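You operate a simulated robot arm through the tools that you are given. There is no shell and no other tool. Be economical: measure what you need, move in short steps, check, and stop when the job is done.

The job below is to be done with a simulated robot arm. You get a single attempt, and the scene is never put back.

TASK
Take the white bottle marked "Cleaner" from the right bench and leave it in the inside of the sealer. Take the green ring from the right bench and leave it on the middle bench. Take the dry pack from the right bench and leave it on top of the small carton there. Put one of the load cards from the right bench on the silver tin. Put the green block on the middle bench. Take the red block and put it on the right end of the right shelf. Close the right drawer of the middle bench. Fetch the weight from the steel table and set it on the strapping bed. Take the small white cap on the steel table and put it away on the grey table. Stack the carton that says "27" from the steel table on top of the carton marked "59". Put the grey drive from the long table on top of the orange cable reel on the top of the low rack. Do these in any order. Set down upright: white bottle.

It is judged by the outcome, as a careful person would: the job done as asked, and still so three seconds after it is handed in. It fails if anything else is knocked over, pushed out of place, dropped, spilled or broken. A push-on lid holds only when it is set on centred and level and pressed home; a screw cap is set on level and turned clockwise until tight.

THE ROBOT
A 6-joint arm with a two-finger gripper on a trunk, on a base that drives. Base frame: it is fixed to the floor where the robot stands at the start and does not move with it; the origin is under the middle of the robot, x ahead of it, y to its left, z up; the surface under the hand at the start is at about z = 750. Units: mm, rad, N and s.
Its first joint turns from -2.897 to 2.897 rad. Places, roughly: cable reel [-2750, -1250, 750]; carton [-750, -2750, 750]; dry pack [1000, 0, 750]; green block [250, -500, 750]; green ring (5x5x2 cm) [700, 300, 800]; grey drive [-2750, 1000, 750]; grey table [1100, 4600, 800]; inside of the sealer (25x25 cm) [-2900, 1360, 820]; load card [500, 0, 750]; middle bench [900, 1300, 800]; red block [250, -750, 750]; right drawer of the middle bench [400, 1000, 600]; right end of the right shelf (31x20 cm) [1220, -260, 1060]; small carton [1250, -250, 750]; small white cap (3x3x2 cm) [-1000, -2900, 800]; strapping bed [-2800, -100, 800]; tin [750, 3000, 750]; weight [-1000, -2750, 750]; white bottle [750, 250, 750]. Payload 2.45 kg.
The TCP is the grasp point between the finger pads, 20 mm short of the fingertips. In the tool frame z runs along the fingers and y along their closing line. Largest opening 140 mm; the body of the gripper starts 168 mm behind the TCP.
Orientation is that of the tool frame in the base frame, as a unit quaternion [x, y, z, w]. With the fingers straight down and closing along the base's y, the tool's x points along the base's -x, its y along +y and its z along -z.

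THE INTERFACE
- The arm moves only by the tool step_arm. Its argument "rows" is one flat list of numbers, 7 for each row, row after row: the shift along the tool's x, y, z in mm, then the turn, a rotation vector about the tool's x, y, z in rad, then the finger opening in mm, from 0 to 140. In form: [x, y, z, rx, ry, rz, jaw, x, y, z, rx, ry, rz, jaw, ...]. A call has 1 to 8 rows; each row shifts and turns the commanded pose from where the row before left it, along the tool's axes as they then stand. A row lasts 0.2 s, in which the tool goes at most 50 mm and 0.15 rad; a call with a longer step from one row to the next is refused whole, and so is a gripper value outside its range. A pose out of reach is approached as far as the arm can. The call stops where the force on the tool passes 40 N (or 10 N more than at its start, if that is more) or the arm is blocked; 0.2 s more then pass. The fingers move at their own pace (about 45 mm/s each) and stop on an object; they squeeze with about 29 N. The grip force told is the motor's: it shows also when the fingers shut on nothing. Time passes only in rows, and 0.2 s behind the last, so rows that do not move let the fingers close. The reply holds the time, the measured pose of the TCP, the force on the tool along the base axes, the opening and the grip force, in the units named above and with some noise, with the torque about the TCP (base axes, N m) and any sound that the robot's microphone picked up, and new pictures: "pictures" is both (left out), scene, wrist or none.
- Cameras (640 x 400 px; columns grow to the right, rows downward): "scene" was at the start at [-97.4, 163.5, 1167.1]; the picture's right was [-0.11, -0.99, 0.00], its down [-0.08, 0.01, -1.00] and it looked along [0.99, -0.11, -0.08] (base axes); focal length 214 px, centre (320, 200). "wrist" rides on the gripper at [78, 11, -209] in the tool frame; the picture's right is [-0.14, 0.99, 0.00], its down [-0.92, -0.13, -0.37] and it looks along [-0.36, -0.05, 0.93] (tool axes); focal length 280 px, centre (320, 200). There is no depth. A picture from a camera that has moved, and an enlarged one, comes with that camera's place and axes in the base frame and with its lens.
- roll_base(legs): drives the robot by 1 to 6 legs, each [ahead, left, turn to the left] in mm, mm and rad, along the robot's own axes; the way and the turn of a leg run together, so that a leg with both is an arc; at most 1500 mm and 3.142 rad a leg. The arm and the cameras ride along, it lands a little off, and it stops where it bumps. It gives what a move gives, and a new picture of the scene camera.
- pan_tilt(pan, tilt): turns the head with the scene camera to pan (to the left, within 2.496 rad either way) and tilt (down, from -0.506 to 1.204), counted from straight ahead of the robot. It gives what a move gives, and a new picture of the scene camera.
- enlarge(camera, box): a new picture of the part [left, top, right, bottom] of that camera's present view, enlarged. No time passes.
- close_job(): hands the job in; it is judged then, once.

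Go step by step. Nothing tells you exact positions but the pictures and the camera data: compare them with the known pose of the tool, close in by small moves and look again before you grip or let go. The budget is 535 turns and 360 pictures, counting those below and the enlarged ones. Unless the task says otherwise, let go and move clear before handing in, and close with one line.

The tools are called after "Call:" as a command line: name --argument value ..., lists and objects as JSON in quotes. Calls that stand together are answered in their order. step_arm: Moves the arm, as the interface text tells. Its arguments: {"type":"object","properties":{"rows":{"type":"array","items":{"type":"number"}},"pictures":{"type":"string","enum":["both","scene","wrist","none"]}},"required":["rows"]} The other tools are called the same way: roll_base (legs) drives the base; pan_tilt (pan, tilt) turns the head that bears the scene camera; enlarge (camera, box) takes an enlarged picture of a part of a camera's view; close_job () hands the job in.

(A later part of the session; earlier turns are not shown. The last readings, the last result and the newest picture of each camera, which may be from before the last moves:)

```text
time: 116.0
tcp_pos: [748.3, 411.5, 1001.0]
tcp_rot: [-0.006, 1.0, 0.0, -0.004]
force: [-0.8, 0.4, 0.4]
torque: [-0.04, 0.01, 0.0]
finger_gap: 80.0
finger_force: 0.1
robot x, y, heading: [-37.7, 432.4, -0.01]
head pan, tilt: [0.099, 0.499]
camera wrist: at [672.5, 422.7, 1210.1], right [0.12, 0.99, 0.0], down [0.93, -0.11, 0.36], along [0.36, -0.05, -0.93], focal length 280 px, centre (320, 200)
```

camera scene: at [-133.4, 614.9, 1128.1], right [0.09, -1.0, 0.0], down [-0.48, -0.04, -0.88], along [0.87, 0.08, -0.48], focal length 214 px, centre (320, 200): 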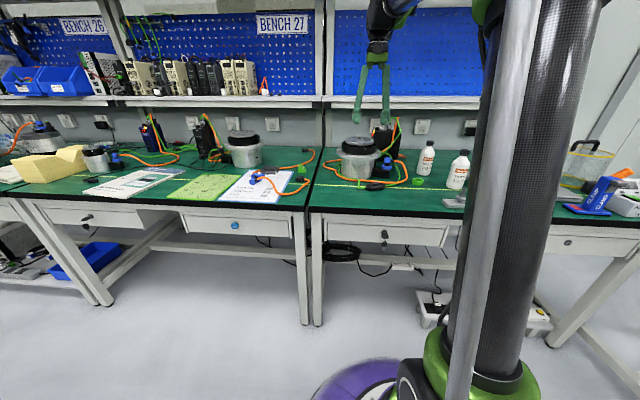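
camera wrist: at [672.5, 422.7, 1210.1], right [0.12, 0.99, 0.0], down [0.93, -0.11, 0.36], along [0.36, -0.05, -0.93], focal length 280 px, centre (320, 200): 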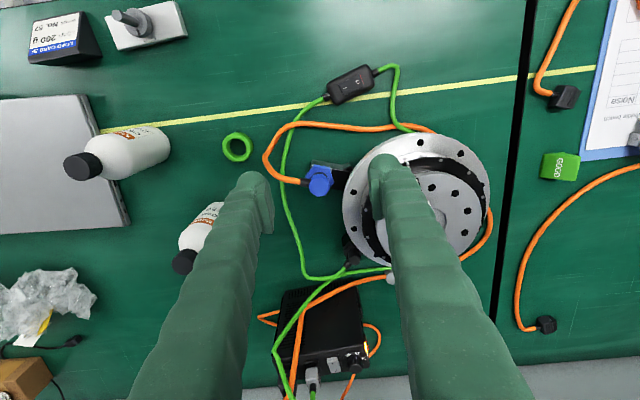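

The ring is at about (739, 277), near a cable. I'll rotate to close along x and move over it.

Call:
step_arm --rows '[0, 0, 0, 0, 0, 0.15, 80, 0, 0, 0, 0, 0, 0.15, 80, 0, 0, 0, 0, 0, 0.15, 80, 0, 0, 0, 0, 0, 0.15, 80, 0, 0, 0, 0, 0, 0.15, 80, 0, 0, 0, 0, 0, 0.15, 80, 0, 0, 0, 0, 0, 0.15, 80, 0, 0, 0, 0, 0, 0.15, 80]' --pictures "none"

Call:
step_arm --rows '[0, 0, 0, 0, 0, 0.15, 80, 0, 0, 0, 0, 0, 0.15, 80, 0, 0, 0, 0, 0, 0.06, 80, -45, -3, 0, 0, 0, 0, 80, -45, -3, 0, 0, 0, 0, 80, -45, -3, 0, 0, 0, 0, 80, 0, 0, 40, 0, 0, 0, 80, 0, 0, 40, 0, 0, 0, 80]' --pictures "wrist"

```text
time: 117.8
tcp_pos: [750.3, 411.2, 1002.0]
tcp_rot: [0.559, 0.829, -0.003, -0.003]
force: [-0.3, 0.2, -0.7]
torque: [0.0, 0.01, -0.04]
finger_gap: 80.0
finger_force: 0.0
robot x, y, heading: [-38.9, 428.8, -0.008]
head pan, tilt: [0.099, 0.499]
```

```text
time: 119.6
tcp_pos: [744.3, 274.7, 923.2]
tcp_rot: [0.698, 0.716, -0.004, -0.002]
force: [-0.3, 0.6, 1.0]
torque: [0.01, 0.0, 0.04]
finger_gap: 79.8
finger_force: 0.0
robot x, y, heading: [-33.6, 429.6, -0.008]
head pan, tilt: [0.099, 0.499]
camera wrist: at [754.8, 354.8, 1131.7], right [0.99, -0.11, -0.01], down [-0.1, -0.92, 0.37], along [-0.05, -0.37, -0.93], focal length 280 px, centre (320, 200)
```

wrist: 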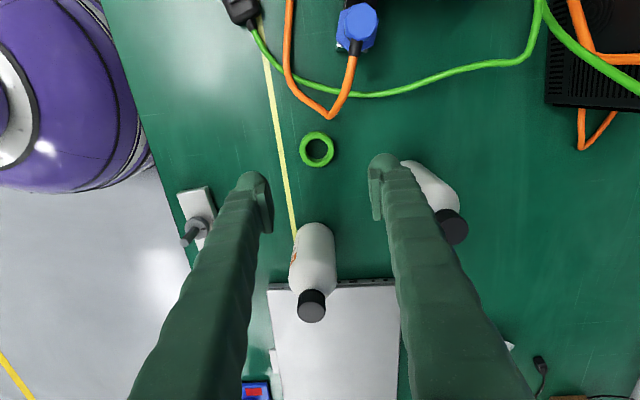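

Call:
step_arm --rows '[5, -6, 44, 0, 0, 0, 74, 0, 0, 46, 0, 0, 0, 74, 0, 0, 40, 0, 0, 0, 74, 0, 0, 0, 0, 0, 0, 74]' --pictures "wrist"

```text
time: 120.6
tcp_pos: [739.5, 280.2, 793.5]
tcp_rot: [0.699, 0.716, -0.004, -0.002]
force: [0.3, 0.7, -0.3]
torque: [0.01, -0.01, -0.01]
finger_gap: 74.1
finger_force: 0.1
robot x, y, heading: [-36.4, 432.9, -0.007]
head pan, tilt: [0.099, 0.499]
camera wrist: at [749.7, 360.4, 1002.1], right [0.99, -0.11, -0.01], down [-0.1, -0.92, 0.37], along [-0.05, -0.37, -0.93], focal length 280 px, centre (320, 200)
```

wrist: 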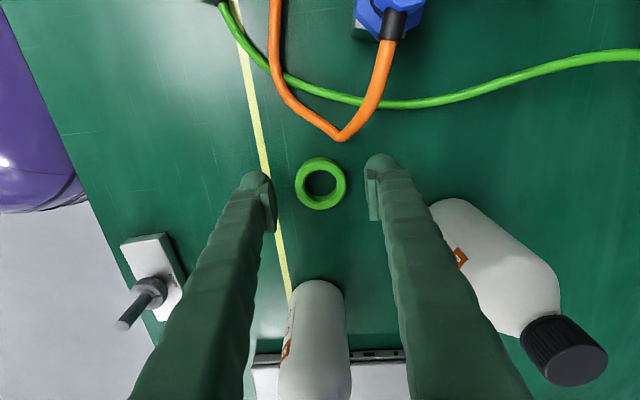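

Well centred. Lowering and gripping.

Call:
step_arm --rows '[0, 0, 10, 0, 0, 0, 74, 0, 0, 10.5, 0, 0, 0, 74, 0, 0, 0, 0, 0, 0, 30, 0, 0, 0, 0, 0, 0, 30, 0, 0, 0, 0, 0, 0, 30, 0, 0, 0, 0, 0, 0, 30]' --pictures "none"

Call:
step_arm --rows '[0, 0, -8, 0, 0, 0, 30, 0, 0, -42, 0, 0, 0, 30, 0, 0, -45, 0, 0, 0, 30, 0, 0, -45, 0, 0, 0, 30, 0, 0, -45, 0, 0, 0, 30, 0, 0, -45, 0, 0, 0, 30]' --pictures "wrist"

```text
time: 122.0
tcp_pos: [738.9, 281.3, 772.0]
tcp_rot: [0.698, 0.716, -0.003, -0.002]
force: [0.2, 0.3, 0.2]
torque: [0.0, 0.0, 0.01]
finger_gap: 41.7
finger_force: 29.1
robot x, y, heading: [-39.7, 431.4, -0.004]
head pan, tilt: [0.099, 0.499]
```

```text
time: 123.4
tcp_pos: [736.3, 284.7, 1005.1]
tcp_rot: [0.699, 0.715, -0.003, -0.002]
force: [-0.1, -0.6, 0.0]
torque: [0.07, 0.03, -0.03]
finger_gap: 41.9
finger_force: 29.1
robot x, y, heading: [-37.4, 431.7, -0.005]
head pan, tilt: [0.099, 0.499]
camera wrist: at [745.8, 364.7, 1212.5], right [0.99, -0.11, -0.01], down [-0.1, -0.92, 0.37], along [-0.05, -0.37, -0.93], focal length 280 px, centre (320, 200)
```

wrist: 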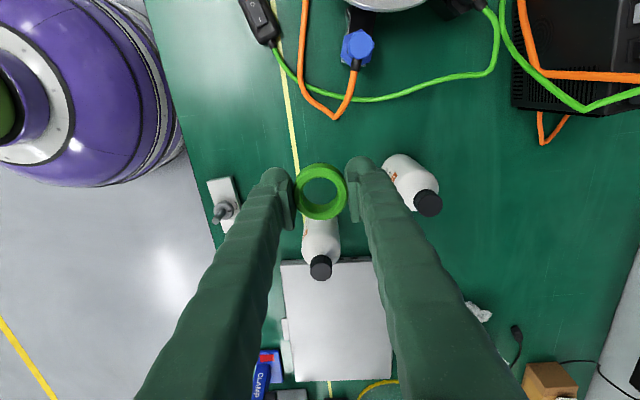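

Ring held. Driving left along the benches to the free spot on the middle bench.

Call:
roll_base --legs '[[0, 850, 0]]'

Call:
step_arm --rows '[0, 0, 0, 0, 0, 0, 30]' --pictures "wrist"

```text
time: 128.0
tcp_pos: [743.9, 1135.8, 1003.6]
tcp_rot: [0.701, 0.713, -0.004, -0.003]
force: [0.4, 0.1, -0.6]
torque: [0.0, 0.01, -0.01]
finger_gap: 41.9
finger_force: 28.8
robot x, y, heading: [-26.1, 1291.8, -0.018]
head pan, tilt: [0.099, 0.499]
camera scene: at [-121.9, 1472.9, 1128.1], right [0.08, -1.0, 0.0], down [-0.48, -0.04, -0.88], along [0.87, 0.07, -0.48], focal length 214 px, centre (320, 200)
```

scene: 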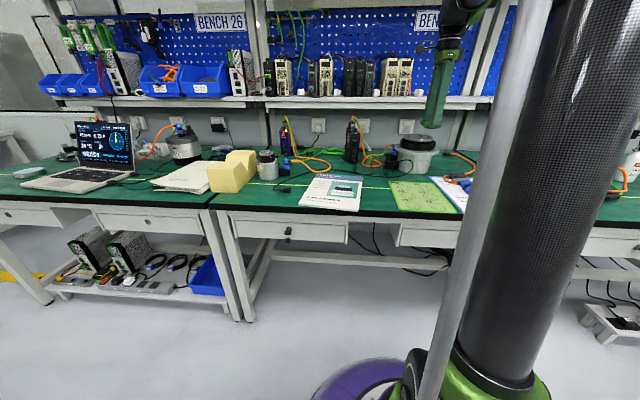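

```text
time: 128.3
tcp_pos: [744.7, 1136.3, 1003.7]
tcp_rot: [0.702, 0.712, -0.003, -0.002]
force: [0.4, -0.8, 0.2]
torque: [0.0, 0.01, 0.01]
finger_gap: 41.8
finger_force: 29.5
robot x, y, heading: [-28.6, 1290.1, -0.013]
head pan, tilt: [0.099, 0.499]
camera wrist: at [755.2, 1215.5, 1211.9], right [0.99, -0.12, -0.01], down [-0.11, -0.92, 0.37], along [-0.05, -0.37, -0.93], focal length 280 px, centre (320, 200)
```

wrist: 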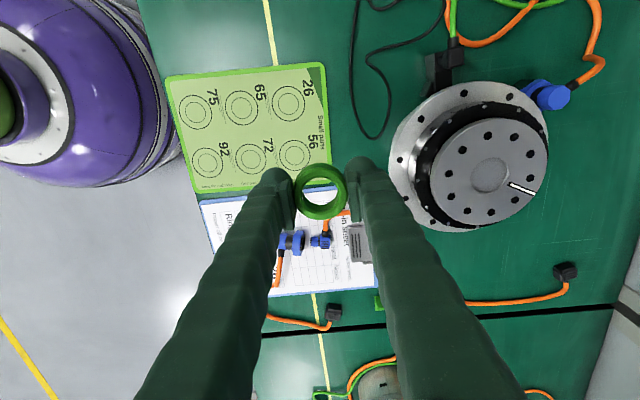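

Call:
step_arm --rows '[41, -15.4, 0, 0, 0, 0, 30, 41, -15.4, 0, 0, 0, 0, 30, 41, -15.4, 0, 0, 0, 0, 30, 41, -15.4, 0, 0, 0, 0, 30, 0, 0, 45, 0, 0, 0, 30, 0, 0, 45, 0, 0, 0, 30, 0, 0, 45, 0, 0, 0, 30, 0, 0, 45, 0, 0, 0, 30]' --pictures "wrist"

```text
time: 130.2
tcp_pos: [679.3, 1298.4, 822.7]
tcp_rot: [0.702, 0.712, -0.004, -0.002]
force: [0.1, -0.1, -0.2]
torque: [0.0, -0.02, -0.03]
finger_gap: 42.0
finger_force: 29.1
robot x, y, heading: [-24.7, 1288.1, -0.017]
head pan, tilt: [0.099, 0.499]
camera wrist: at [690.6, 1378.5, 1031.6], right [0.99, -0.12, -0.01], down [-0.11, -0.92, 0.37], along [-0.05, -0.37, -0.93], focal length 280 px, centre (320, 200)
```

wrist: 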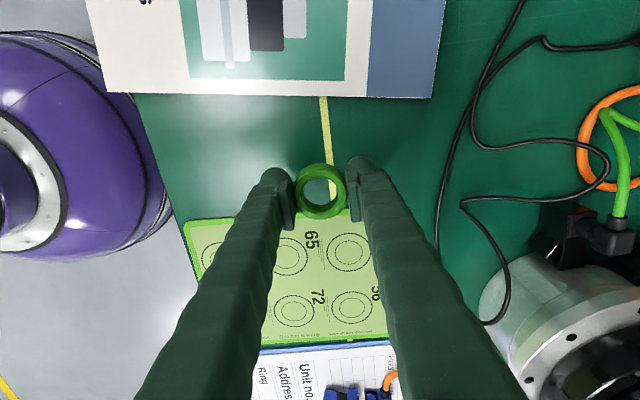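

Call:
step_arm --rows '[0, 0, 22, 0, 0, 0, 30, 0, 0, 18, 0, 0, 0, 30, 0, 0, 6, 0, 0, 0, 30, 0, 0, 0, 0, 0, 0, 30]' --pictures "none"

Call:
step_arm --rows '[0, 0, 2, 0, 0, 0, 30, 0, 0, 0, 0, 0, 0, 30]' --pictures "none"

Call:
step_arm --rows '[0, 0, 2, 0, 0, 0, 30, 0, 0, 0, 0, 0, 0, 30]' --pictures "none"

```text
time: 131.2
tcp_pos: [678.4, 1298.5, 778.6]
tcp_rot: [0.701, 0.713, -0.003, -0.003]
force: [0.4, 0.1, 0.0]
torque: [0.02, -0.01, 0.02]
finger_gap: 42.1
finger_force: 28.8
robot x, y, heading: [-27.8, 1287.8, -0.019]
head pan, tilt: [0.099, 0.499]
```

```text
time: 131.8
tcp_pos: [677.9, 1299.6, 777.1]
tcp_rot: [0.702, 0.712, -0.003, -0.003]
force: [-0.8, 0.8, -0.8]
torque: [0.08, 0.01, 0.0]
finger_gap: 42.2
finger_force: 28.7
robot x, y, heading: [-24.2, 1291.8, -0.017]
head pan, tilt: [0.099, 0.499]
```

```text
time: 132.3
tcp_pos: [678.9, 1297.5, 773.1]
tcp_rot: [0.701, 0.713, -0.003, -0.002]
force: [0.7, -0.3, 0.2]
torque: [0.01, 0.03, 0.01]
finger_gap: 42.3
finger_force: 28.7
robot x, y, heading: [-22.9, 1288.3, -0.014]
head pan, tilt: [0.099, 0.499]
```

Call:
step_arm --rows '[0, 0, 1.5, 0, 0, 0, 30, 0, 0, 0, 0, 0, 0, 48, 0, 0, 0, 0, 0, 0, 60, 0, 0, 0, 0, 0, 0, 60, 0, 0, -15, 0, 0, 0, 60, 0, 0, -45, 0, 0, 0, 80, 0, 0, -45, 0, 0, 0, 80, 0, 0, -45, 0, 0, 0, 80]' --pictures "wrist"

```text
time: 134.2
tcp_pos: [680.7, 1300.7, 921.2]
tcp_rot: [0.701, 0.713, -0.004, -0.003]
force: [0.8, -0.6, 0.5]
torque: [0.02, 0.0, -0.02]
finger_gap: 79.9
finger_force: 0.1
robot x, y, heading: [-29.4, 1291.9, -0.022]
head pan, tilt: [0.099, 0.499]
camera wrist: at [691.5, 1381.4, 1128.7], right [0.99, -0.12, -0.01], down [-0.11, -0.92, 0.37], along [-0.05, -0.37, -0.93], focal length 280 px, centre (320, 200)
```

wrist: 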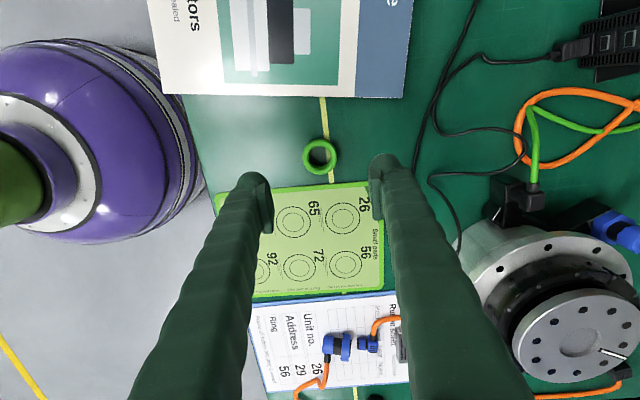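

The ring is placed well. Next is the red block: I'll raise the arm, drive back to the right and face the side table again.

Call:
step_arm --rows '[0, 0, -45, 0, 0, 0, 80, 0, 0, -45, 0, 0, 0, 80, 0, 0, -45, 0, 0, 0, 80, 0, 0, -45, 0, 0, 0, 80, 0, 0, -45, 0, 0, 0, 80, 0, 0, -45, 0, 0, 0, 80, 0, 0, -45, 0, 0, 0, 80]' --pictures "none"

Call:
roll_base --legs '[[-150, 0, 0.017], [0, -1100, 0], [0, 0, -1.555], [0, 350, 0]]'

```text
time: 135.8
tcp_pos: [682.7, 1299.7, 1241.1]
tcp_rot: [0.702, 0.712, -0.004, -0.003]
force: [0.0, 1.0, -0.2]
torque: [0.0, -0.01, 0.0]
finger_gap: 80.1
finger_force: 0.1
robot x, y, heading: [-30.8, 1289.4, -0.019]
head pan, tilt: [0.099, 0.499]
```

```text
time: 148.1
tcp_pos: [182.8, -528.4, 1239.5]
tcp_rot: [1.0, 0.006, -0.001, -0.004]
force: [-0.5, -0.4, -0.7]
torque: [-0.02, 0.01, 0.01]
finger_gap: 80.0
finger_force: 0.1
robot x, y, heading: [177.8, 178.6, -1.592]
head pan, tilt: [0.099, 0.499]
camera scene: at [363.8, 274.0, 1128.1], right [-1.0, -0.08, 0.0], down [-0.04, 0.48, -0.88], along [0.07, -0.88, -0.48], focal length 214 px, centre (320, 200)
```

scene: 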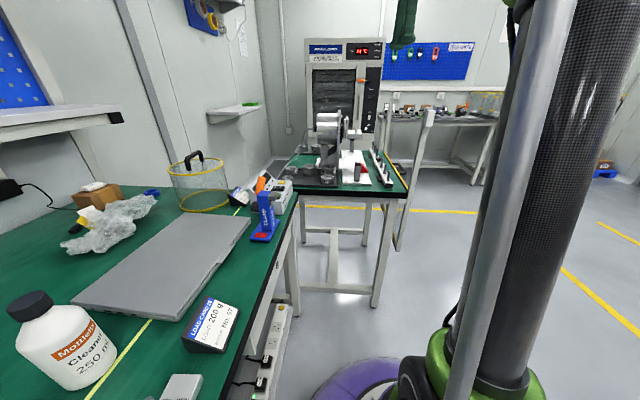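

The tool must be turned 180° so its camera is away from the chuck. Rotating here at height.

Call:
step_arm --rows '[0, 0, 0, 0, 0, -0.15, 80, 0, 0, 0, 0, 0, -0.15, 80, 0, 0, 0, 0, 0, -0.15, 80, 0, 0, 0, 0, 0, -0.15, 80, 0, 0, 0, 0, 0, -0.15, 80, 0, 0, 0, 0, 0, -0.15, 80, 0, 0, 0, 0, 0, -0.15, 80, 0, 0, 0, 0, 0, -0.15, 80]' --pictures "none"

Call:
step_arm --rows '[0, 0, 0, 0, 0, -0.15, 80, 0, 0, 0, 0, 0, -0.15, 80, 0, 0, 0, 0, 0, -0.15, 80, 0, 0, 0, 0, 0, -0.15, 80, 0, 0, 0, 0, 0, -0.15, 80, 0, 0, 0, 0, 0, -0.15, 80, 0, 0, 0, 0, 0, -0.15, 80, 0, 0, 0, 0, 0, -0.15, 80]' --pictures "none"

Call:
step_arm --rows '[0, 0, 0, 0, 0, -0.15, 80, 0, 0, 0, 0, 0, -0.15, 80, 0, 0, 0, 0, 0, -0.15, 80, 0, 0, 0, 0, 0, -0.15, 80, 0, 0, 0, 0, 0, -0.14, 80]' --pictures "none"

```text
time: 149.9
tcp_pos: [182.7, -528.8, 1240.3]
tcp_rot: [0.821, 0.57, 0.001, -0.004]
force: [-0.4, 0.4, -0.2]
torque: [-0.03, 0.0, 0.01]
finger_gap: 80.1
finger_force: 0.1
robot x, y, heading: [177.3, 180.1, -1.592]
head pan, tilt: [0.099, 0.499]
```

```text
time: 151.7
tcp_pos: [182.7, -528.9, 1240.6]
tcp_rot: [0.356, 0.935, 0.004, -0.003]
force: [-0.2, -0.1, -0.1]
torque: [-0.02, -0.02, 0.02]
finger_gap: 80.0
finger_force: 0.1
robot x, y, heading: [176.5, 178.9, -1.589]
head pan, tilt: [0.099, 0.499]
```

```text
time: 152.9
tcp_pos: [183.4, -530.6, 1239.6]
tcp_rot: [-0.006, 1.0, 0.004, -0.002]
force: [0.1, 0.1, -0.2]
torque: [0.02, -0.02, -0.01]
finger_gap: 80.0
finger_force: 0.2
robot x, y, heading: [174.9, 178.5, -1.588]
head pan, tilt: [0.099, 0.499]
```

Call:
step_arm --rows '[-11, -41, 0, 0, 0, 0, 60, -11, -41, 0, 0, 0, 0, 60, -11, -41, 0, 0, 0, 0, 60, -11, -41, 0, 0, 0, 0, 60, 0, 0, 48, 0, 0, 0, 60, 0, 0, 48, 0, 0, 0, 60, 0, 0, 48, 0, 0, 0, 60, 0, 0, 48, 0, 0, 0, 60]' --pictures "none"

Call:
step_arm --rows '[0, 0, 45, 0, 0, 0, 60, 0, 0, 45, 0, 0, 0, 60, 0, 0, 45, 0, 0, 0, 60]' --pictures "both"

```text
time: 154.7
tcp_pos: [226.0, -669.8, 1037.3]
tcp_rot: [-0.005, 1.0, 0.004, -0.001]
force: [0.0, 0.2, 0.4]
torque: [-0.01, -0.05, -0.03]
finger_gap: 60.3
finger_force: 0.1
out of reach, approached as far as the arm can: row 4
robot x, y, heading: [174.5, 180.9, -1.588]
head pan, tilt: [0.099, 0.499]
```

```text
time: 155.5
tcp_pos: [225.5, -670.2, 904.3]
tcp_rot: [-0.004, 1.0, 0.006, 0.0]
force: [-1.3, -0.6, 0.1]
torque: [-0.01, -0.02, -0.01]
finger_gap: 59.8
finger_force: 0.1
robot x, y, heading: [177.0, 181.7, -1.586]
head pan, tilt: [0.099, 0.499]
camera scene: at [363.8, 274.0, 1128.0], right [-1.0, -0.08, 0.0], down [-0.04, 0.48, -0.88], along [0.07, -0.88, -0.48], focal length 214 px, centre (320, 200)
camera wrist: at [147.7, -661.6, 1113.4], right [0.13, 0.99, 0.01], down [0.92, -0.12, 0.37], along [0.36, -0.04, -0.93], focal length 280 px, centre (320, 200)
```

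scene: 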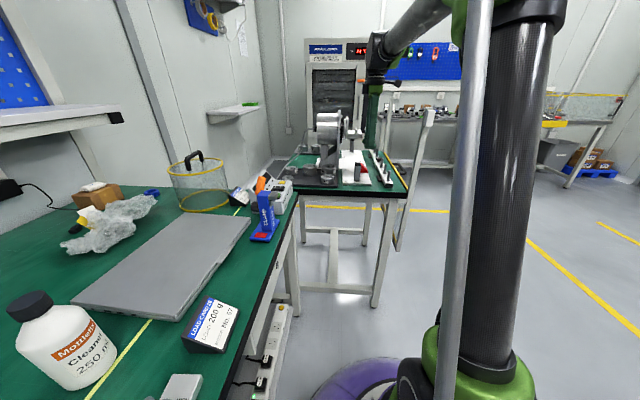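
wrist: 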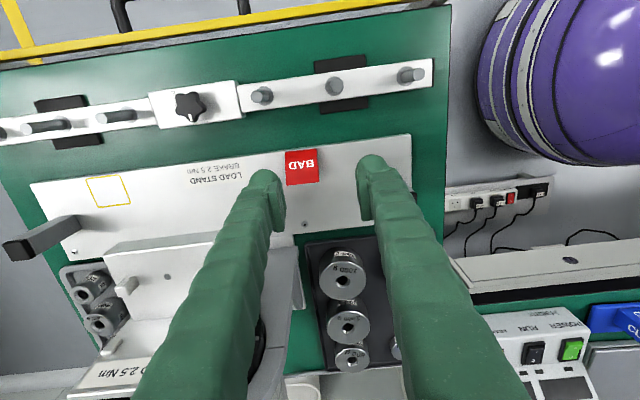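

Call:
step_arm --rows '[0, -22, 0, 0, 0, 0, 60, 0, 0, 40, 0, 0, 0, 60, 0, 0, 45, 0, 0, 0, 60, 0, 0, 0, 0, 0, 0, 60]' --pictures "wrist"

```text
time: 156.5
tcp_pos: [224.6, -694.2, 815.8]
tcp_rot: [-0.005, 1.0, 0.004, -0.001]
force: [0.2, -0.8, 0.7]
torque: [-0.04, 0.01, -0.01]
finger_gap: 60.0
finger_force: 0.1
robot x, y, heading: [172.6, 181.5, -1.593]
head pan, tilt: [0.099, 0.499]
camera wrist: at [146.5, -685.0, 1025.2], right [0.13, 0.99, 0.01], down [0.92, -0.12, 0.37], along [0.36, -0.04, -0.93], focal length 280 px, centre (320, 200)
```

wrist: 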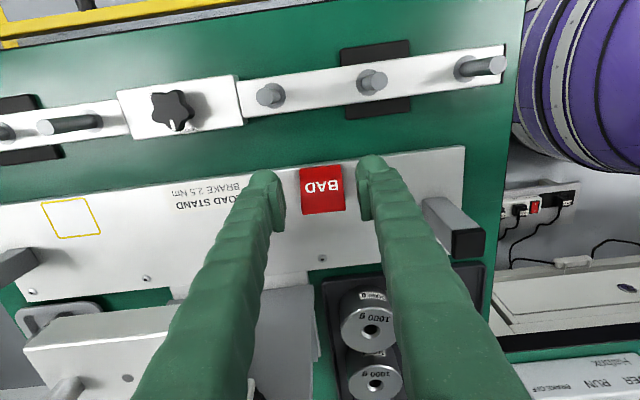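

Call:
step_arm --rows '[0, 0, 14, 0, 0, 0, 60, 0, 0, 13, 0, 0, 0, 60, 0, 0, 0, 0, 0, 0, 20, 0, 0, 0, 0, 0, 0, 20, 0, 0, 0, 0, 0, 0, 20, 0, 0, 0, 0, 0, 0, 20]' --pictures "none"

Call:
step_arm --rows '[0, 0, -10, 0, 0, 0, 20, 0, 0, -40, 0, 0, 0, 20, 0, 0, -45, 0, 0, 0, 20, 0, 0, -45, 0, 0, 0, 20, 0, 0, -45, 0, 0, 0, 20, 0, 0, -45, 0, 0, 0, 20]' --pictures "wrist"

```text
time: 157.9
tcp_pos: [225.6, -692.5, 790.1]
tcp_rot: [-0.004, 1.0, 0.004, -0.001]
force: [0.8, -0.4, 1.0]
torque: [-0.02, -0.01, -0.01]
finger_gap: 38.3
finger_force: 28.9
robot x, y, heading: [173.0, 178.6, -1.595]
head pan, tilt: [0.099, 0.499]
```

```text
time: 159.3
tcp_pos: [226.0, -695.1, 1021.1]
tcp_rot: [-0.005, 1.0, 0.004, -0.001]
force: [0.0, -0.4, -1.1]
torque: [0.01, 0.02, 0.01]
finger_gap: 38.3
finger_force: 29.6
robot x, y, heading: [176.6, 182.5, -1.594]
head pan, tilt: [0.099, 0.499]
camera wrist: at [148.0, -685.9, 1230.7], right [0.13, 0.99, 0.01], down [0.92, -0.12, 0.37], along [0.36, -0.04, -0.93], focal length 280 px, centre (320, 200)
```

wrist: 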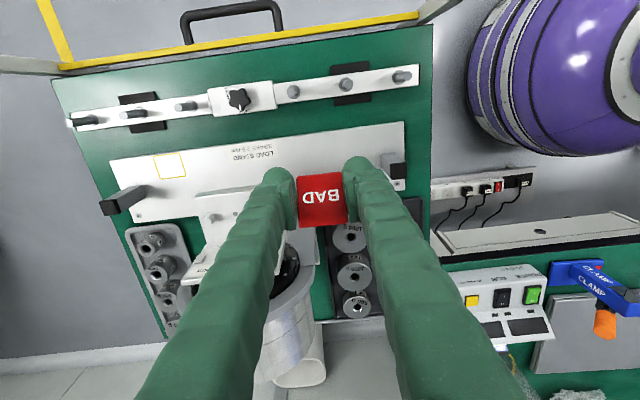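

Red block held. I'll retract, turn to face the right bench, and set it down on a free strip to regrasp it tilted for the shelf.

Call:
step_arm --rows '[0, 0, -45, 0, 0, 0, 20, 0, 0, -45, 0, 0, 0, 20, 0, 0, -45, 0, 0, 0, 20, 0, 0, -45, 0, 0, 0, 20, 0, 50, 0, 0, 0, 0, 20, 0, 50, 0, 0, 0, 0, 20, 0, 50, 0, 0, 0, 0, 20, 0, 50, 0, 0, 0, 0, 20]' --pictures "none"

Call:
roll_base --legs '[[-150, 0, 0], [0, -330, 0], [0, 0, 1.59], [0, -380, 0]]'

Call:
step_arm --rows '[0, 0, 0, 0, 0, 0.15, 20, 0, 0, 0, 0, 0, 0.15, 20, 0, 0, 0, 0, 0, 0.15, 20, 0, 0, 0, 0, 0, 0.15, 20, 0, 0, 0, 0, 0, 0.15, 20, 0, 0, 0, 0, 0, 0.15, 20, 0, 0, 0, 0, 0, 0.15, 20, 0, 0, 0, 0, 0, 0.15, 20]' --pictures "none"

Call:
step_arm --rows '[0, 0, 0, 0, 0, 0.15, 20, 0, 0, 0, 0, 0, 0.15, 20, 0, 0, 0, 0, 0, 0.09, 20]' --pictures "wrist"

```text
time: 161.1
tcp_pos: [223.8, -495.6, 1203.3]
tcp_rot: [-0.004, 1.0, 0.005, -0.001]
force: [0.3, -1.2, -1.0]
torque: [0.16, 0.03, -0.02]
finger_gap: 38.1
finger_force: 28.9
robot x, y, heading: [178.5, 178.0, -1.592]
head pan, tilt: [0.099, 0.499]
```

```text
time: 170.1
tcp_pos: [520.6, 39.7, 1203.6]
tcp_rot: [0.72, -0.694, -0.002, 0.004]
force: [-0.3, 0.5, -0.3]
torque: [-0.02, 0.01, 0.01]
finger_gap: 38.3
finger_force: 29.0
robot x, y, heading: [-151.1, -26.3, 0.011]
head pan, tilt: [0.099, 0.499]
camera scene: at [-251.2, 155.5, 1128.1], right [0.11, -0.99, 0.0], down [-0.48, -0.05, -0.88], along [0.87, 0.09, -0.48], focal length 214 px, centre (320, 200)
```

scene: 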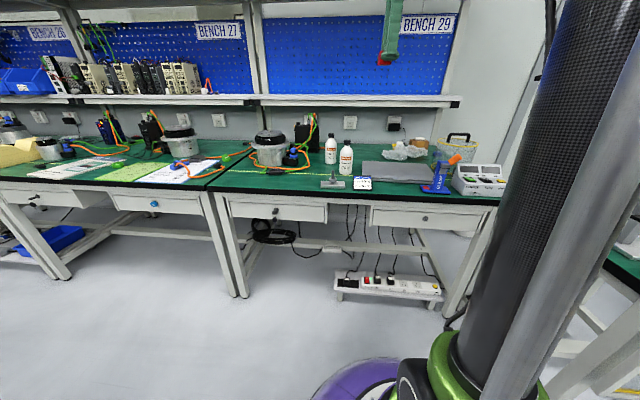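

```text
time: 171.9
tcp_pos: [522.1, 38.2, 1204.0]
tcp_rot: [-0.201, 0.98, 0.0, -0.004]
force: [0.4, -0.9, 0.9]
torque: [0.01, -0.03, 0.0]
finger_gap: 38.5
finger_force: 29.1
robot x, y, heading: [-152.0, -27.2, 0.007]
head pan, tilt: [0.099, 0.499]
```

```text
time: 172.7
tcp_pos: [521.4, 40.1, 1204.5]
tcp_rot: [-0.008, 1.0, -0.001, -0.005]
force: [0.4, -0.5, -1.0]
torque: [0.01, 0.01, 0.0]
finger_gap: 38.4
finger_force: 29.0
robot x, y, heading: [-149.5, -27.1, 0.009]
head pan, tilt: [0.099, 0.499]
camera wrist: at [444.6, 51.1, 1412.9], right [0.12, 0.99, 0.0], down [0.93, -0.11, 0.36], along [0.36, -0.05, -0.93], focal length 280 px, centre (320, 200)
```

wrist: 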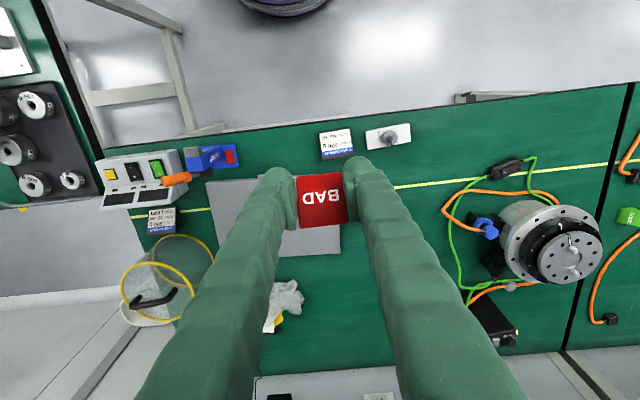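

Call:
step_arm --rows '[-5.9, -13, 47, 0, 0, 0, 20, -5.9, -13, 47, 0, 0, 0, 20, -5.9, -13, 47, 0, 0, 0, 20, -5.9, -13, 47, 0, 0, 0, 20, -5.9, -13, 47, 0, 0, 0, 20, -5.9, -13, 47, 0, 0, 0, 20, -5.9, -13, 47, 0, 0, 0, 20, -5.9, -13, 47, 0, 0, 0, 20]' --pictures "wrist"

```text
time: 174.5
tcp_pos: [566.8, -64.5, 825.9]
tcp_rot: [-0.009, 1.0, -0.001, -0.004]
force: [0.9, -0.3, 0.5]
torque: [-0.04, -0.04, 0.01]
finger_gap: 38.3
finger_force: 28.8
robot x, y, heading: [-156.7, -25.3, 0.008]
head pan, tilt: [0.099, 0.499]
camera wrist: at [488.8, -52.9, 1036.3], right [0.12, 0.99, 0.0], down [0.93, -0.11, 0.36], along [0.36, -0.05, -0.93], focal length 280 px, centre (320, 200)
```

wrist: 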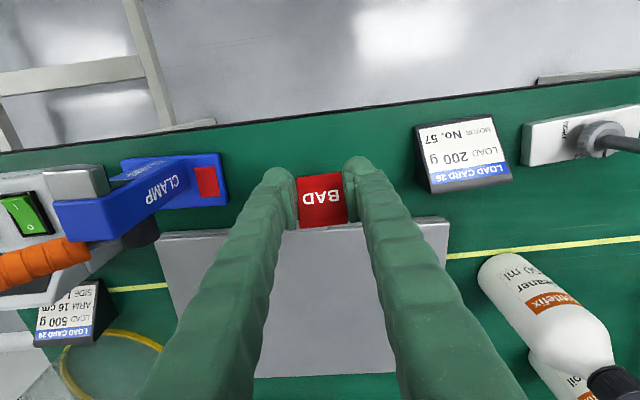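

Call:
step_arm --rows '[0, 0, 25, 0, 0, 0, 20, 0, 0, 22, 0, 0, 0, 20, 0, 0, 2, 0, 0, 0, 20, 0, 0, 0, 0, 0, 0, 20]' --pictures "none"

Call:
step_arm --rows '[0, 0, 1.5, 0, 0, 0, 20, 0, 0, 0, 0, 0, 0, 20]' --pictures "none"

```text
time: 175.5
tcp_pos: [563.9, -66.3, 778.2]
tcp_rot: [-0.009, 1.0, -0.001, -0.004]
force: [1.2, -5.4, 26.8]
torque: [-0.12, -0.4, -0.06]
finger_gap: 38.2
finger_force: 29.3
robot x, y, heading: [-151.4, -25.4, 0.005]
head pan, tilt: [0.099, 0.499]
```

```text
time: 176.1
tcp_pos: [564.3, -65.9, 776.2]
tcp_rot: [-0.009, 1.0, -0.001, -0.004]
force: [-4.4, -7.2, 27.8]
torque: [-0.16, -0.11, -0.07]
finger_gap: 38.2
finger_force: 28.9
robot x, y, heading: [-147.8, -28.1, 0.007]
head pan, tilt: [0.099, 0.499]
```

Call:
step_arm --rows '[0, 0, -1, 0, 0, 0, 44, 0, 0, 0, 0, 0, 0, 60, 0, 0, 0, 0, 0, 0, 60, 0, 0, -15, 0, 0, 0, 60, 0, 0, -45, 0, 0, 0, 64, 0, 0, -45, 0, 0, 0, 64]' --pictures "none"

Call:
step_arm --rows '[0, 0, 0, 0, -0.12, 0, 64, 0, 0, 0, 0, -0.12, 0, 64, 0, 0, 0, 0, -0.12, 0, 64, 0, 0, 0, 0, -0.12, 0, 64, 0, 0, 0, 0, -0.12, 0, 64, 0, 0, 0, 0, -0.12, 0, 64, 0, 0, 0, 0, -0.12, 0, 64, 0, 0, 0, 0, -0.12, 0, 64]' --pictures "both"

```text
time: 177.5
tcp_pos: [565.3, -64.4, 881.6]
tcp_rot: [-0.008, 1.0, -0.001, -0.004]
force: [0.3, 0.2, -0.1]
torque: [0.0, -0.01, -0.01]
finger_gap: 64.0
finger_force: 0.1
robot x, y, heading: [-150.5, -27.0, 0.003]
head pan, tilt: [0.099, 0.499]
```

```text
time: 179.3
tcp_pos: [567.8, -64.8, 883.9]
tcp_rot: [-0.008, 0.888, 0.003, 0.46]
force: [0.1, -0.3, -0.5]
torque: [-0.02, -0.01, 0.01]
finger_gap: 64.3
finger_force: 0.1
robot x, y, heading: [-148.5, -27.8, 0.004]
head pan, tilt: [0.099, 0.499]
camera scene: at [-251.3, 155.5, 1128.1], right [0.11, -0.99, 0.0], down [-0.48, -0.05, -0.88], along [0.87, 0.09, -0.48], focal length 214 px, centre (320, 200)
camera wrist: at [351.2, -56.0, 939.7], right [0.06, 0.99, 0.11], down [0.23, -0.12, 0.96], along [0.97, -0.03, -0.24], focal length 280 px, centre (320, 200)
```

scene: 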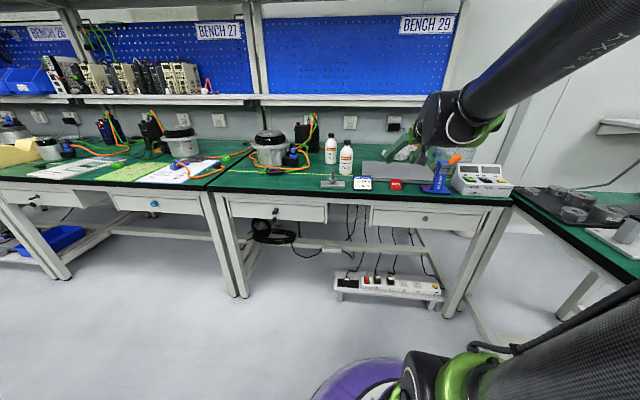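
wrist: 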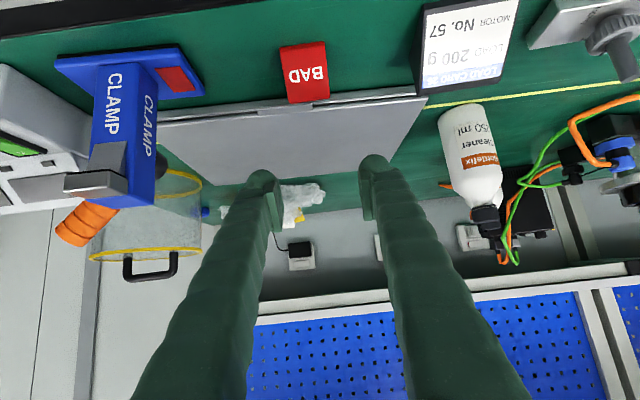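

Call:
step_arm --rows '[28.7, 0, 20.1, 0, 0, 0, 64, 28.7, 0, 20.1, 0, 0, 0, 64, 22, 0, 15.4, 0, 0, 0, 64, 0, 0, 0, 0, 0, 0, 64]' --pictures "wrist"

```text
time: 180.3
tcp_pos: [569.3, -64.7, 785.5]
tcp_rot: [-0.009, 0.889, 0.004, 0.458]
force: [0.1, -0.7, 0.5]
torque: [-0.02, -0.02, -0.01]
finger_gap: 63.9
finger_force: 0.1
robot x, y, heading: [-152.9, -26.3, 0.007]
head pan, tilt: [0.099, 0.499]
camera wrist: at [352.2, -55.9, 843.4], right [0.06, 0.99, 0.11], down [0.24, -0.12, 0.96], along [0.97, -0.03, -0.24], focal length 280 px, centre (320, 200)
```

wrist: 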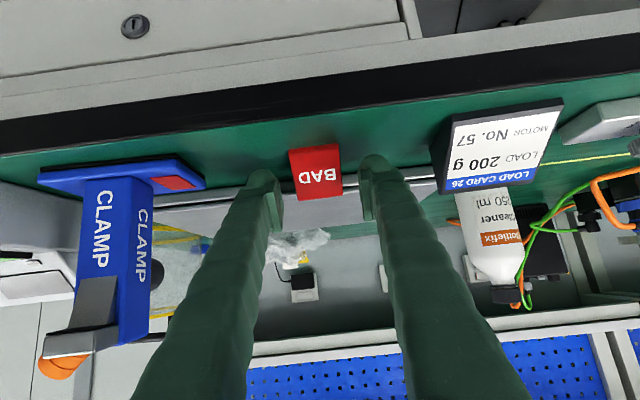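

Call:
step_arm --rows '[4, -1, 2.9, 0, 0, 0, 64, 0, 0, 0, 0, 0, 0, 20, 0, 0, 0, 0, 0, 0, 20, 0, 0, 0, 0, 0, 0, 20, 0, 0, 0, 0, 0, 0, 20]' --pictures "none"

Call:
step_arm --rows '[-8, 0, -5.6, 0, 0, 0, 20, -33, 0, -23, 0, 0, 0, 20, -33, 0, -23, 0, 0, 0, 20, -33, 0, -23, 0, 0, 0, 20, -33, 0, -23, 0, 0, 0, 20]' --pictures "wrist"

```text
time: 181.5
tcp_pos: [568.3, -65.1, 782.5]
tcp_rot: [-0.008, 0.889, 0.003, 0.458]
force: [0.9, 0.3, 0.7]
torque: [0.0, -0.03, -0.01]
finger_gap: 38.4
finger_force: 28.9
robot x, y, heading: [-148.5, -24.5, 0.003]
head pan, tilt: [0.099, 0.499]
```

```text
time: 182.7
tcp_pos: [566.4, -66.9, 955.3]
tcp_rot: [-0.008, 0.889, 0.004, 0.459]
force: [-0.3, 0.2, -0.4]
torque: [0.0, 0.03, 0.0]
finger_gap: 38.2
finger_force: 28.9
robot x, y, heading: [-152.9, -26.9, 0.008]
head pan, tilt: [0.099, 0.499]
camera wrist: at [350.7, -58.3, 1011.6], right [0.06, 0.99, 0.11], down [0.24, -0.12, 0.96], along [0.97, -0.03, -0.24], focal length 280 px, centre (320, 200)
```

wrist: 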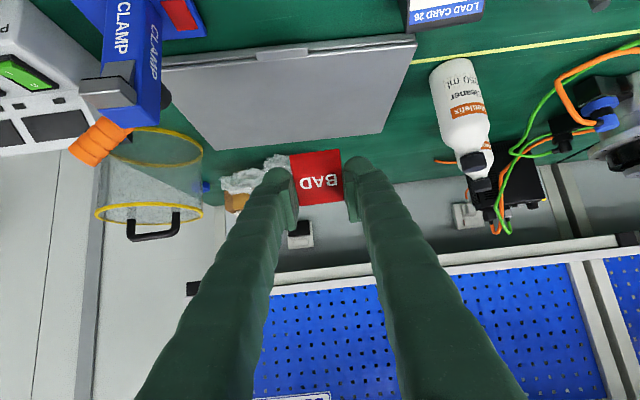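

Held with the tilt. I'll extend up a bit, then drive in front of the shelf's right end.

Call:
step_arm --rows '[-41.3, 0, 24, 0, 0, 0, 20, -41.3, 0, 24, 0, 0, 0, 20, -41.3, 0, 24, 0, 0, 0, 20]' --pictures "none"

Call:
roll_base --legs '[[320, -180, -0.005]]'

Call:
step_arm --rows '[-33, 0, -23, 0, 0, 0, 20, -33, 0, -23, 0, 0, 0, 20, -33, 0, -23, 0, 0, 0, 20, -12, 0, -8, 0, 0, 0, 20]' --pictures "both"

```text
time: 183.5
tcp_pos: [698.9, -66.0, 1010.6]
tcp_rot: [-0.008, 0.889, 0.003, 0.458]
force: [-0.7, -0.4, -0.1]
torque: [-0.02, -0.01, 0.0]
finger_gap: 38.5
finger_force: 29.0
robot x, y, heading: [-150.8, -25.9, 0.007]
head pan, tilt: [0.099, 0.499]
```

```text
time: 185.9
tcp_pos: [1018.6, -249.4, 1009.3]
tcp_rot: [-0.006, 0.889, 0.002, 0.459]
force: [0.1, 0.8, -1.1]
torque: [-0.06, 0.01, 0.01]
finger_gap: 38.3
finger_force: 28.9
robot x, y, heading: [171.8, -206.8, 0.001]
head pan, tilt: [0.099, 0.499]
camera scene: at [68.4, -25.9, 1128.1], right [0.11, -0.99, 0.0], down [-0.48, -0.05, -0.88], along [0.87, 0.09, -0.48], focal length 214 px, centre (320, 200)
```

scene: 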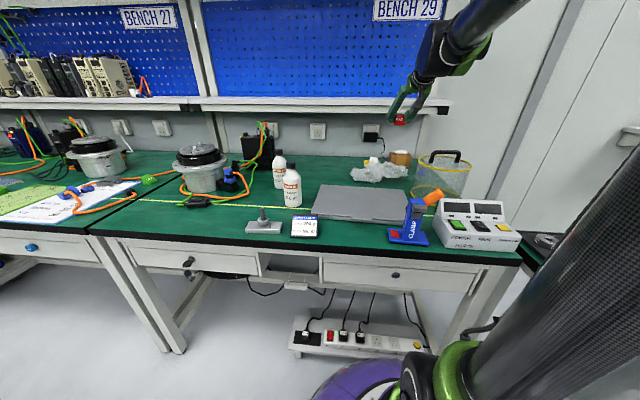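

```text
time: 186.9
tcp_pos: [1019.5, -248.2, 1145.6]
tcp_rot: [-0.008, 0.889, 0.002, 0.458]
force: [0.2, 0.0, 0.0]
torque: [0.0, 0.0, -0.01]
finger_gap: 38.4
finger_force: 29.4
robot x, y, heading: [167.2, -209.9, 0.007]
head pan, tilt: [0.099, 0.499]
camera scene: at [68.4, -25.9, 1128.1], right [0.11, -0.99, 0.0], down [-0.48, -0.05, -0.88], along [0.87, 0.09, -0.48], focal length 214 px, centre (320, 200)
camera wrist: at [803.5, -240.2, 1202.3], right [0.06, 0.99, 0.11], down [0.24, -0.12, 0.96], along [0.97, -0.04, -0.24], focal length 280 px, centre (320, 200)
```

scene: 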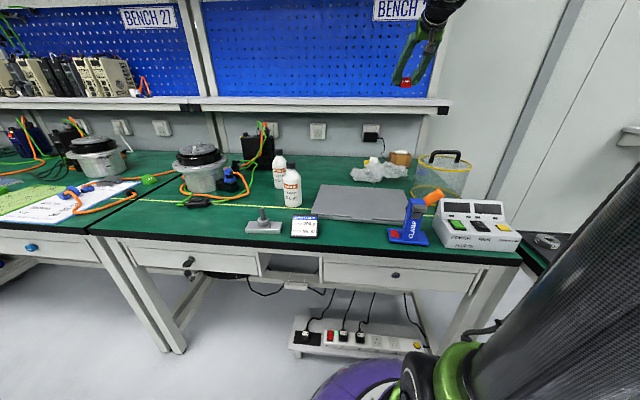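
wrist: 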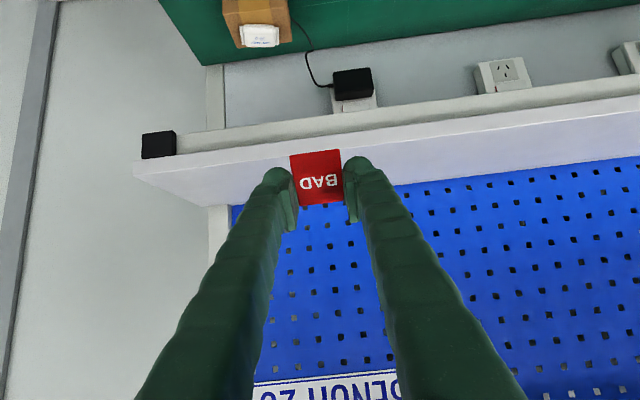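

Call:
step_arm --rows '[-20.8, -13, 36.2, 0, 0, 0, 20, -20.8, -13, 36.2, 0, 0, 0, 20, -20.8, -13, 36.2, 0, 0, 0, 20, -20.8, -13, 36.2, 0, 0, 0, 20, 0, 0, 0, 0, 0, 0, 20]' --pictures "both"

```text
time: 188.1
tcp_pos: [1186.9, -297.6, 1128.2]
tcp_rot: [-0.008, 0.888, 0.004, 0.459]
force: [0.5, 0.2, -0.8]
torque: [0.0, 0.0, -0.01]
finger_gap: 38.5
finger_force: 28.9
robot x, y, heading: [168.0, -207.7, 0.005]
head pan, tilt: [0.099, 0.499]
camera scene: at [68.4, -25.9, 1128.1], right [0.11, -0.99, 0.0], down [-0.48, -0.05, -0.88], along [0.87, 0.09, -0.48], focal length 214 px, centre (320, 200)
camera wrist: at [971.1, -288.9, 1183.8], right [0.06, 0.99, 0.11], down [0.24, -0.12, 0.96], along [0.97, -0.04, -0.24], focal length 280 px, centre (320, 200)
```

scene: 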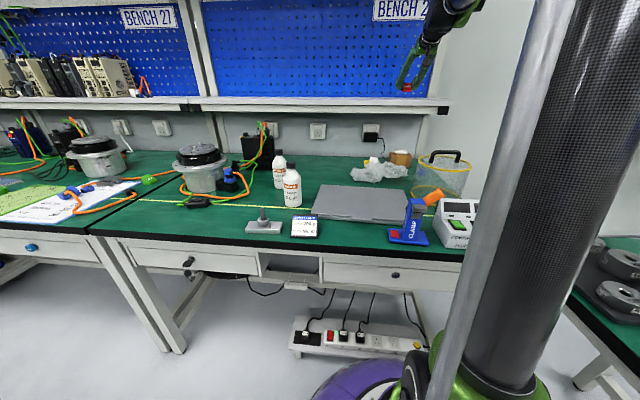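
wrist: 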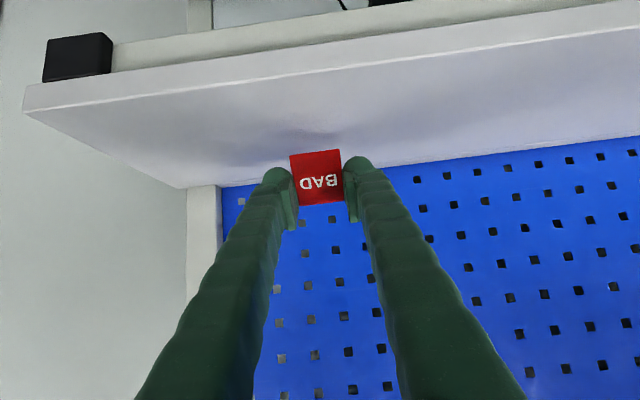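

Call:
step_arm --rows '[11.5, 0, 8, 0, 0, 0, 20, 11.5, 0, 8, 0, 0, 0, 20, 0, 0, 0, 0, 0, 0, 20]' --pictures "none"

Call:
step_arm --rows '[2.05, 0, 1.43, 0, 0, 0, 20, 0, 0, 0, 0, 0, 0, 20]' --pictures "none"

Call:
step_arm --rows '[2.05, 0, 1.43, 0, 0, 0, 20, 0, 0, 0, 0, 0, 0, 20]' --pictures "wrist"

```text
time: 188.9
tcp_pos: [1187.1, -298.6, 1099.2]
tcp_rot: [-0.007, 0.888, 0.002, 0.459]
force: [0.1, -0.3, -0.3]
torque: [0.01, 0.0, -0.01]
finger_gap: 38.3
finger_force: 29.2
robot x, y, heading: [168.7, -211.5, 0.0]
head pan, tilt: [0.099, 0.499]
```

```text
time: 189.5
tcp_pos: [1186.7, -298.6, 1096.7]
tcp_rot: [-0.007, 0.889, 0.002, 0.458]
force: [0.4, 0.4, 0.7]
torque: [0.03, 0.02, 0.0]
finger_gap: 38.3
finger_force: 29.1
robot x, y, heading: [168.8, -209.1, 0.007]
head pan, tilt: [0.099, 0.499]
```

```text
time: 190.1
tcp_pos: [1185.8, -299.2, 1095.1]
tcp_rot: [-0.007, 0.889, 0.002, 0.459]
force: [0.5, 0.0, 3.3]
torque: [0.0, -0.02, -0.01]
finger_gap: 38.5
finger_force: 28.7
robot x, y, heading: [169.6, -209.5, 0.003]
head pan, tilt: [0.099, 0.499]
camera wrist: at [970.3, -290.1, 1151.6], right [0.06, 0.99, 0.11], down [0.24, -0.12, 0.96], along [0.97, -0.04, -0.24], focal length 280 px, centre (320, 200)
```

wrist: 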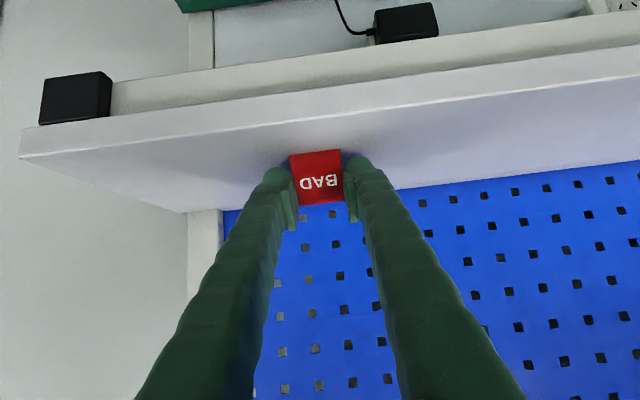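

Just touching the shelf. One more small step, then release and back out.

Call:
step_arm --rows '[1.2, 0, 0.86, 0, 0, 0, 20, 0, 0, 0, 0, 0, 0, 44, 0, 0, 0, 0, 0, 0, 60, 0, 0, 0, 0, 0, 0, 64, -4, 0, -3, 0, 0, 0, 64, -4, 0, -20, 0, 0, 0, 64, 0, 0, -45, 0, 0, 0, 64, 0, 0, -45, 0, 0, 0, 64]' --pictures "wrist"

```text
time: 191.9
tcp_pos: [1098.9, -299.8, 1164.4]
tcp_rot: [-0.007, 0.889, 0.003, 0.458]
force: [0.2, 0.1, -0.5]
torque: [0.01, 0.04, -0.02]
finger_gap: 64.1
finger_force: 0.0
robot x, y, heading: [167.2, -208.5, 0.002]
head pan, tilt: [0.099, 0.499]
camera wrist: at [883.0, -291.2, 1222.3], right [0.06, 0.99, 0.11], down [0.24, -0.12, 0.96], along [0.97, -0.04, -0.24], focal length 280 px, centre (320, 200)
```

wrist: 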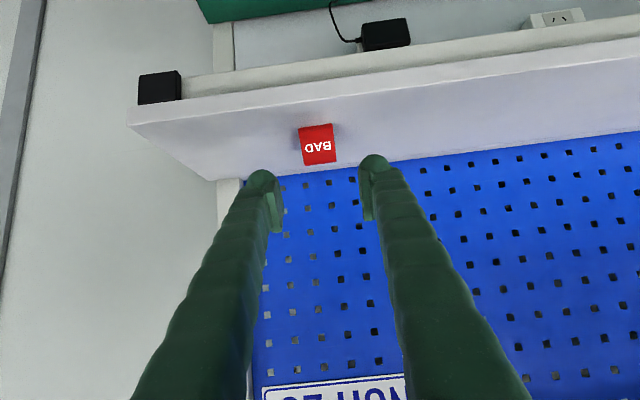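

Red block done. Now I'll back off and prepare to pick up the 200 g load card.

Call:
roll_base --legs '[[-300, 0, 0], [0, 290, 0]]'

Call:
step_arm --rows '[0, 0, 0, 0, 0.12, 0, 100, 0, 0, 0, 0, 0.12, 0, 100, 0, 0, 0, 0, 0.12, 0, 100, 0, 0, 0, 0, 0.12, 0, 100, 0, 0, 0, 0, 0.12, 0, 100, 0, 0, 0, 0, 0.12, 0, 100, 0, 0, 0, 0, 0.12, 0, 100, 0, 0, 0, 0, 0.106, 0, 100]' --pictures "wrist"

```text
time: 195.6
tcp_pos: [792.9, -13.3, 1165.1]
tcp_rot: [-0.004, 0.888, 0.001, 0.459]
force: [-0.5, -0.8, -0.3]
torque: [0.04, 0.02, -0.02]
finger_gap: 64.0
finger_force: 0.0
robot x, y, heading: [-140.7, 80.4, -0.003]
head pan, tilt: [0.099, 0.499]
camera scene: at [-235.2, 268.6, 1128.1], right [0.1, -1.0, 0.0], down [-0.48, -0.05, -0.88], along [0.87, 0.09, -0.48], focal length 214 px, centre (320, 200)
```

scene: 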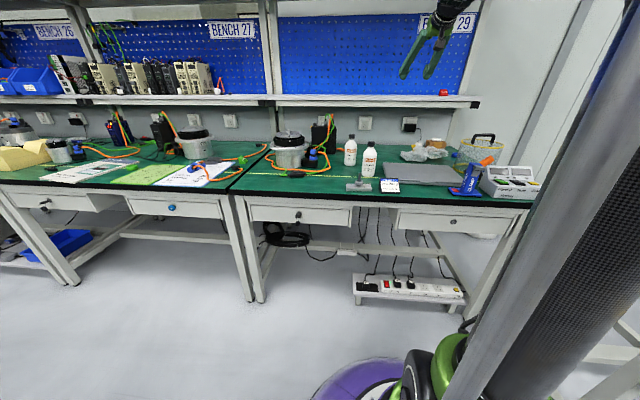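

```text
time: 197.3
tcp_pos: [789.1, -13.0, 1161.1]
tcp_rot: [-0.003, 1.0, 0.0, 0.002]
force: [-0.9, -0.7, 1.6]
torque: [-0.03, -0.21, -0.01]
finger_gap: 100.1
finger_force: 0.1
out of reach, approached as far as the arm can: row 8
robot x, y, heading: [-134.1, 85.3, -0.003]
head pan, tilt: [0.099, 0.499]
camera wrist: at [708.3, -0.7, 1370.0], right [0.13, 0.99, 0.0], down [0.92, -0.12, 0.37], along [0.37, -0.05, -0.93], focal length 280 px, centre (320, 200)
```

wrist: 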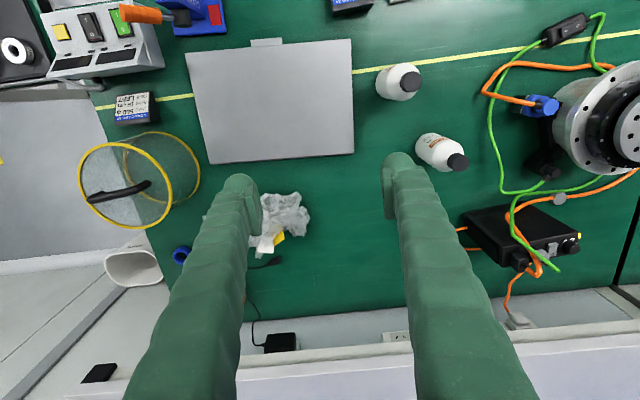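

Call:
step_arm --rows '[41.5, 12.2, 20, 0, 0, 0, 100, 41.5, 12.2, 20, 0, 0, 0, 100, 41.5, 12.2, 20, 0, 0, 0, 100, 41.5, 12.2, 20, 0, 0, 0, 100, 41.5, 12.2, 20, 0, 0, 0, 100, 41.5, 12.2, 20, 0, 0, 0, 100, 0, 0, 45, 0, 0, 0, 100, 0, 0, 45, 0, 0, 0, 100]' --pictures "wrist"

Call:
enlarge --camera "scene" --box '[330, 150, 430, 210]'

```text
time: 199.2
tcp_pos: [536.2, 60.4, 946.3]
tcp_rot: [-0.005, 1.0, 0.0, 0.002]
force: [-0.1, -0.2, 0.4]
torque: [-0.03, -0.03, -0.04]
finger_gap: 99.6
finger_force: 0.1
robot x, y, heading: [-135.5, 87.7, -0.001]
head pan, tilt: [0.099, 0.499]
camera wrist: at [455.9, 72.0, 1154.7], right [0.13, 0.99, 0.0], down [0.92, -0.12, 0.37], along [0.37, -0.05, -0.93], focal length 280 px, centre (320, 200)
```

wrist: 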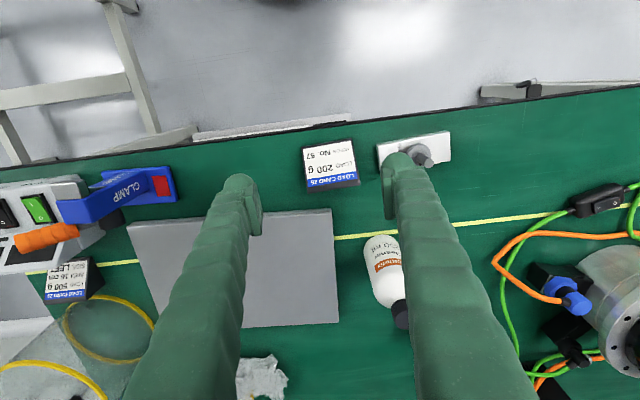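

```text
6.40 times, centred on (380, 180) of scene
camera zoom: at [-235.3, 268.6, 1128.0], right [0.1, -1.0, 0.0], down [-0.48, -0.05, -0.88], along [0.87, 0.09, -0.48], focal length 1373 px, centre (-64, 328)
```

zoom: 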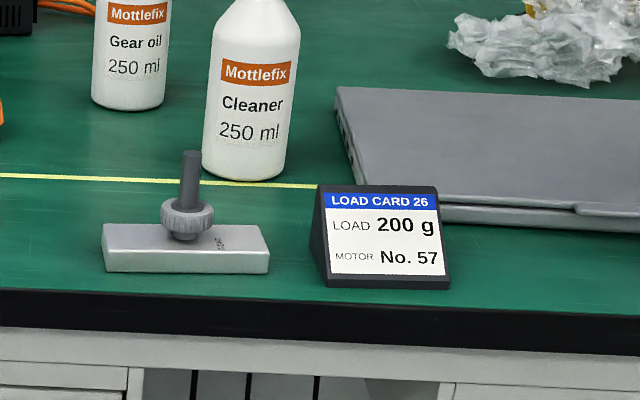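

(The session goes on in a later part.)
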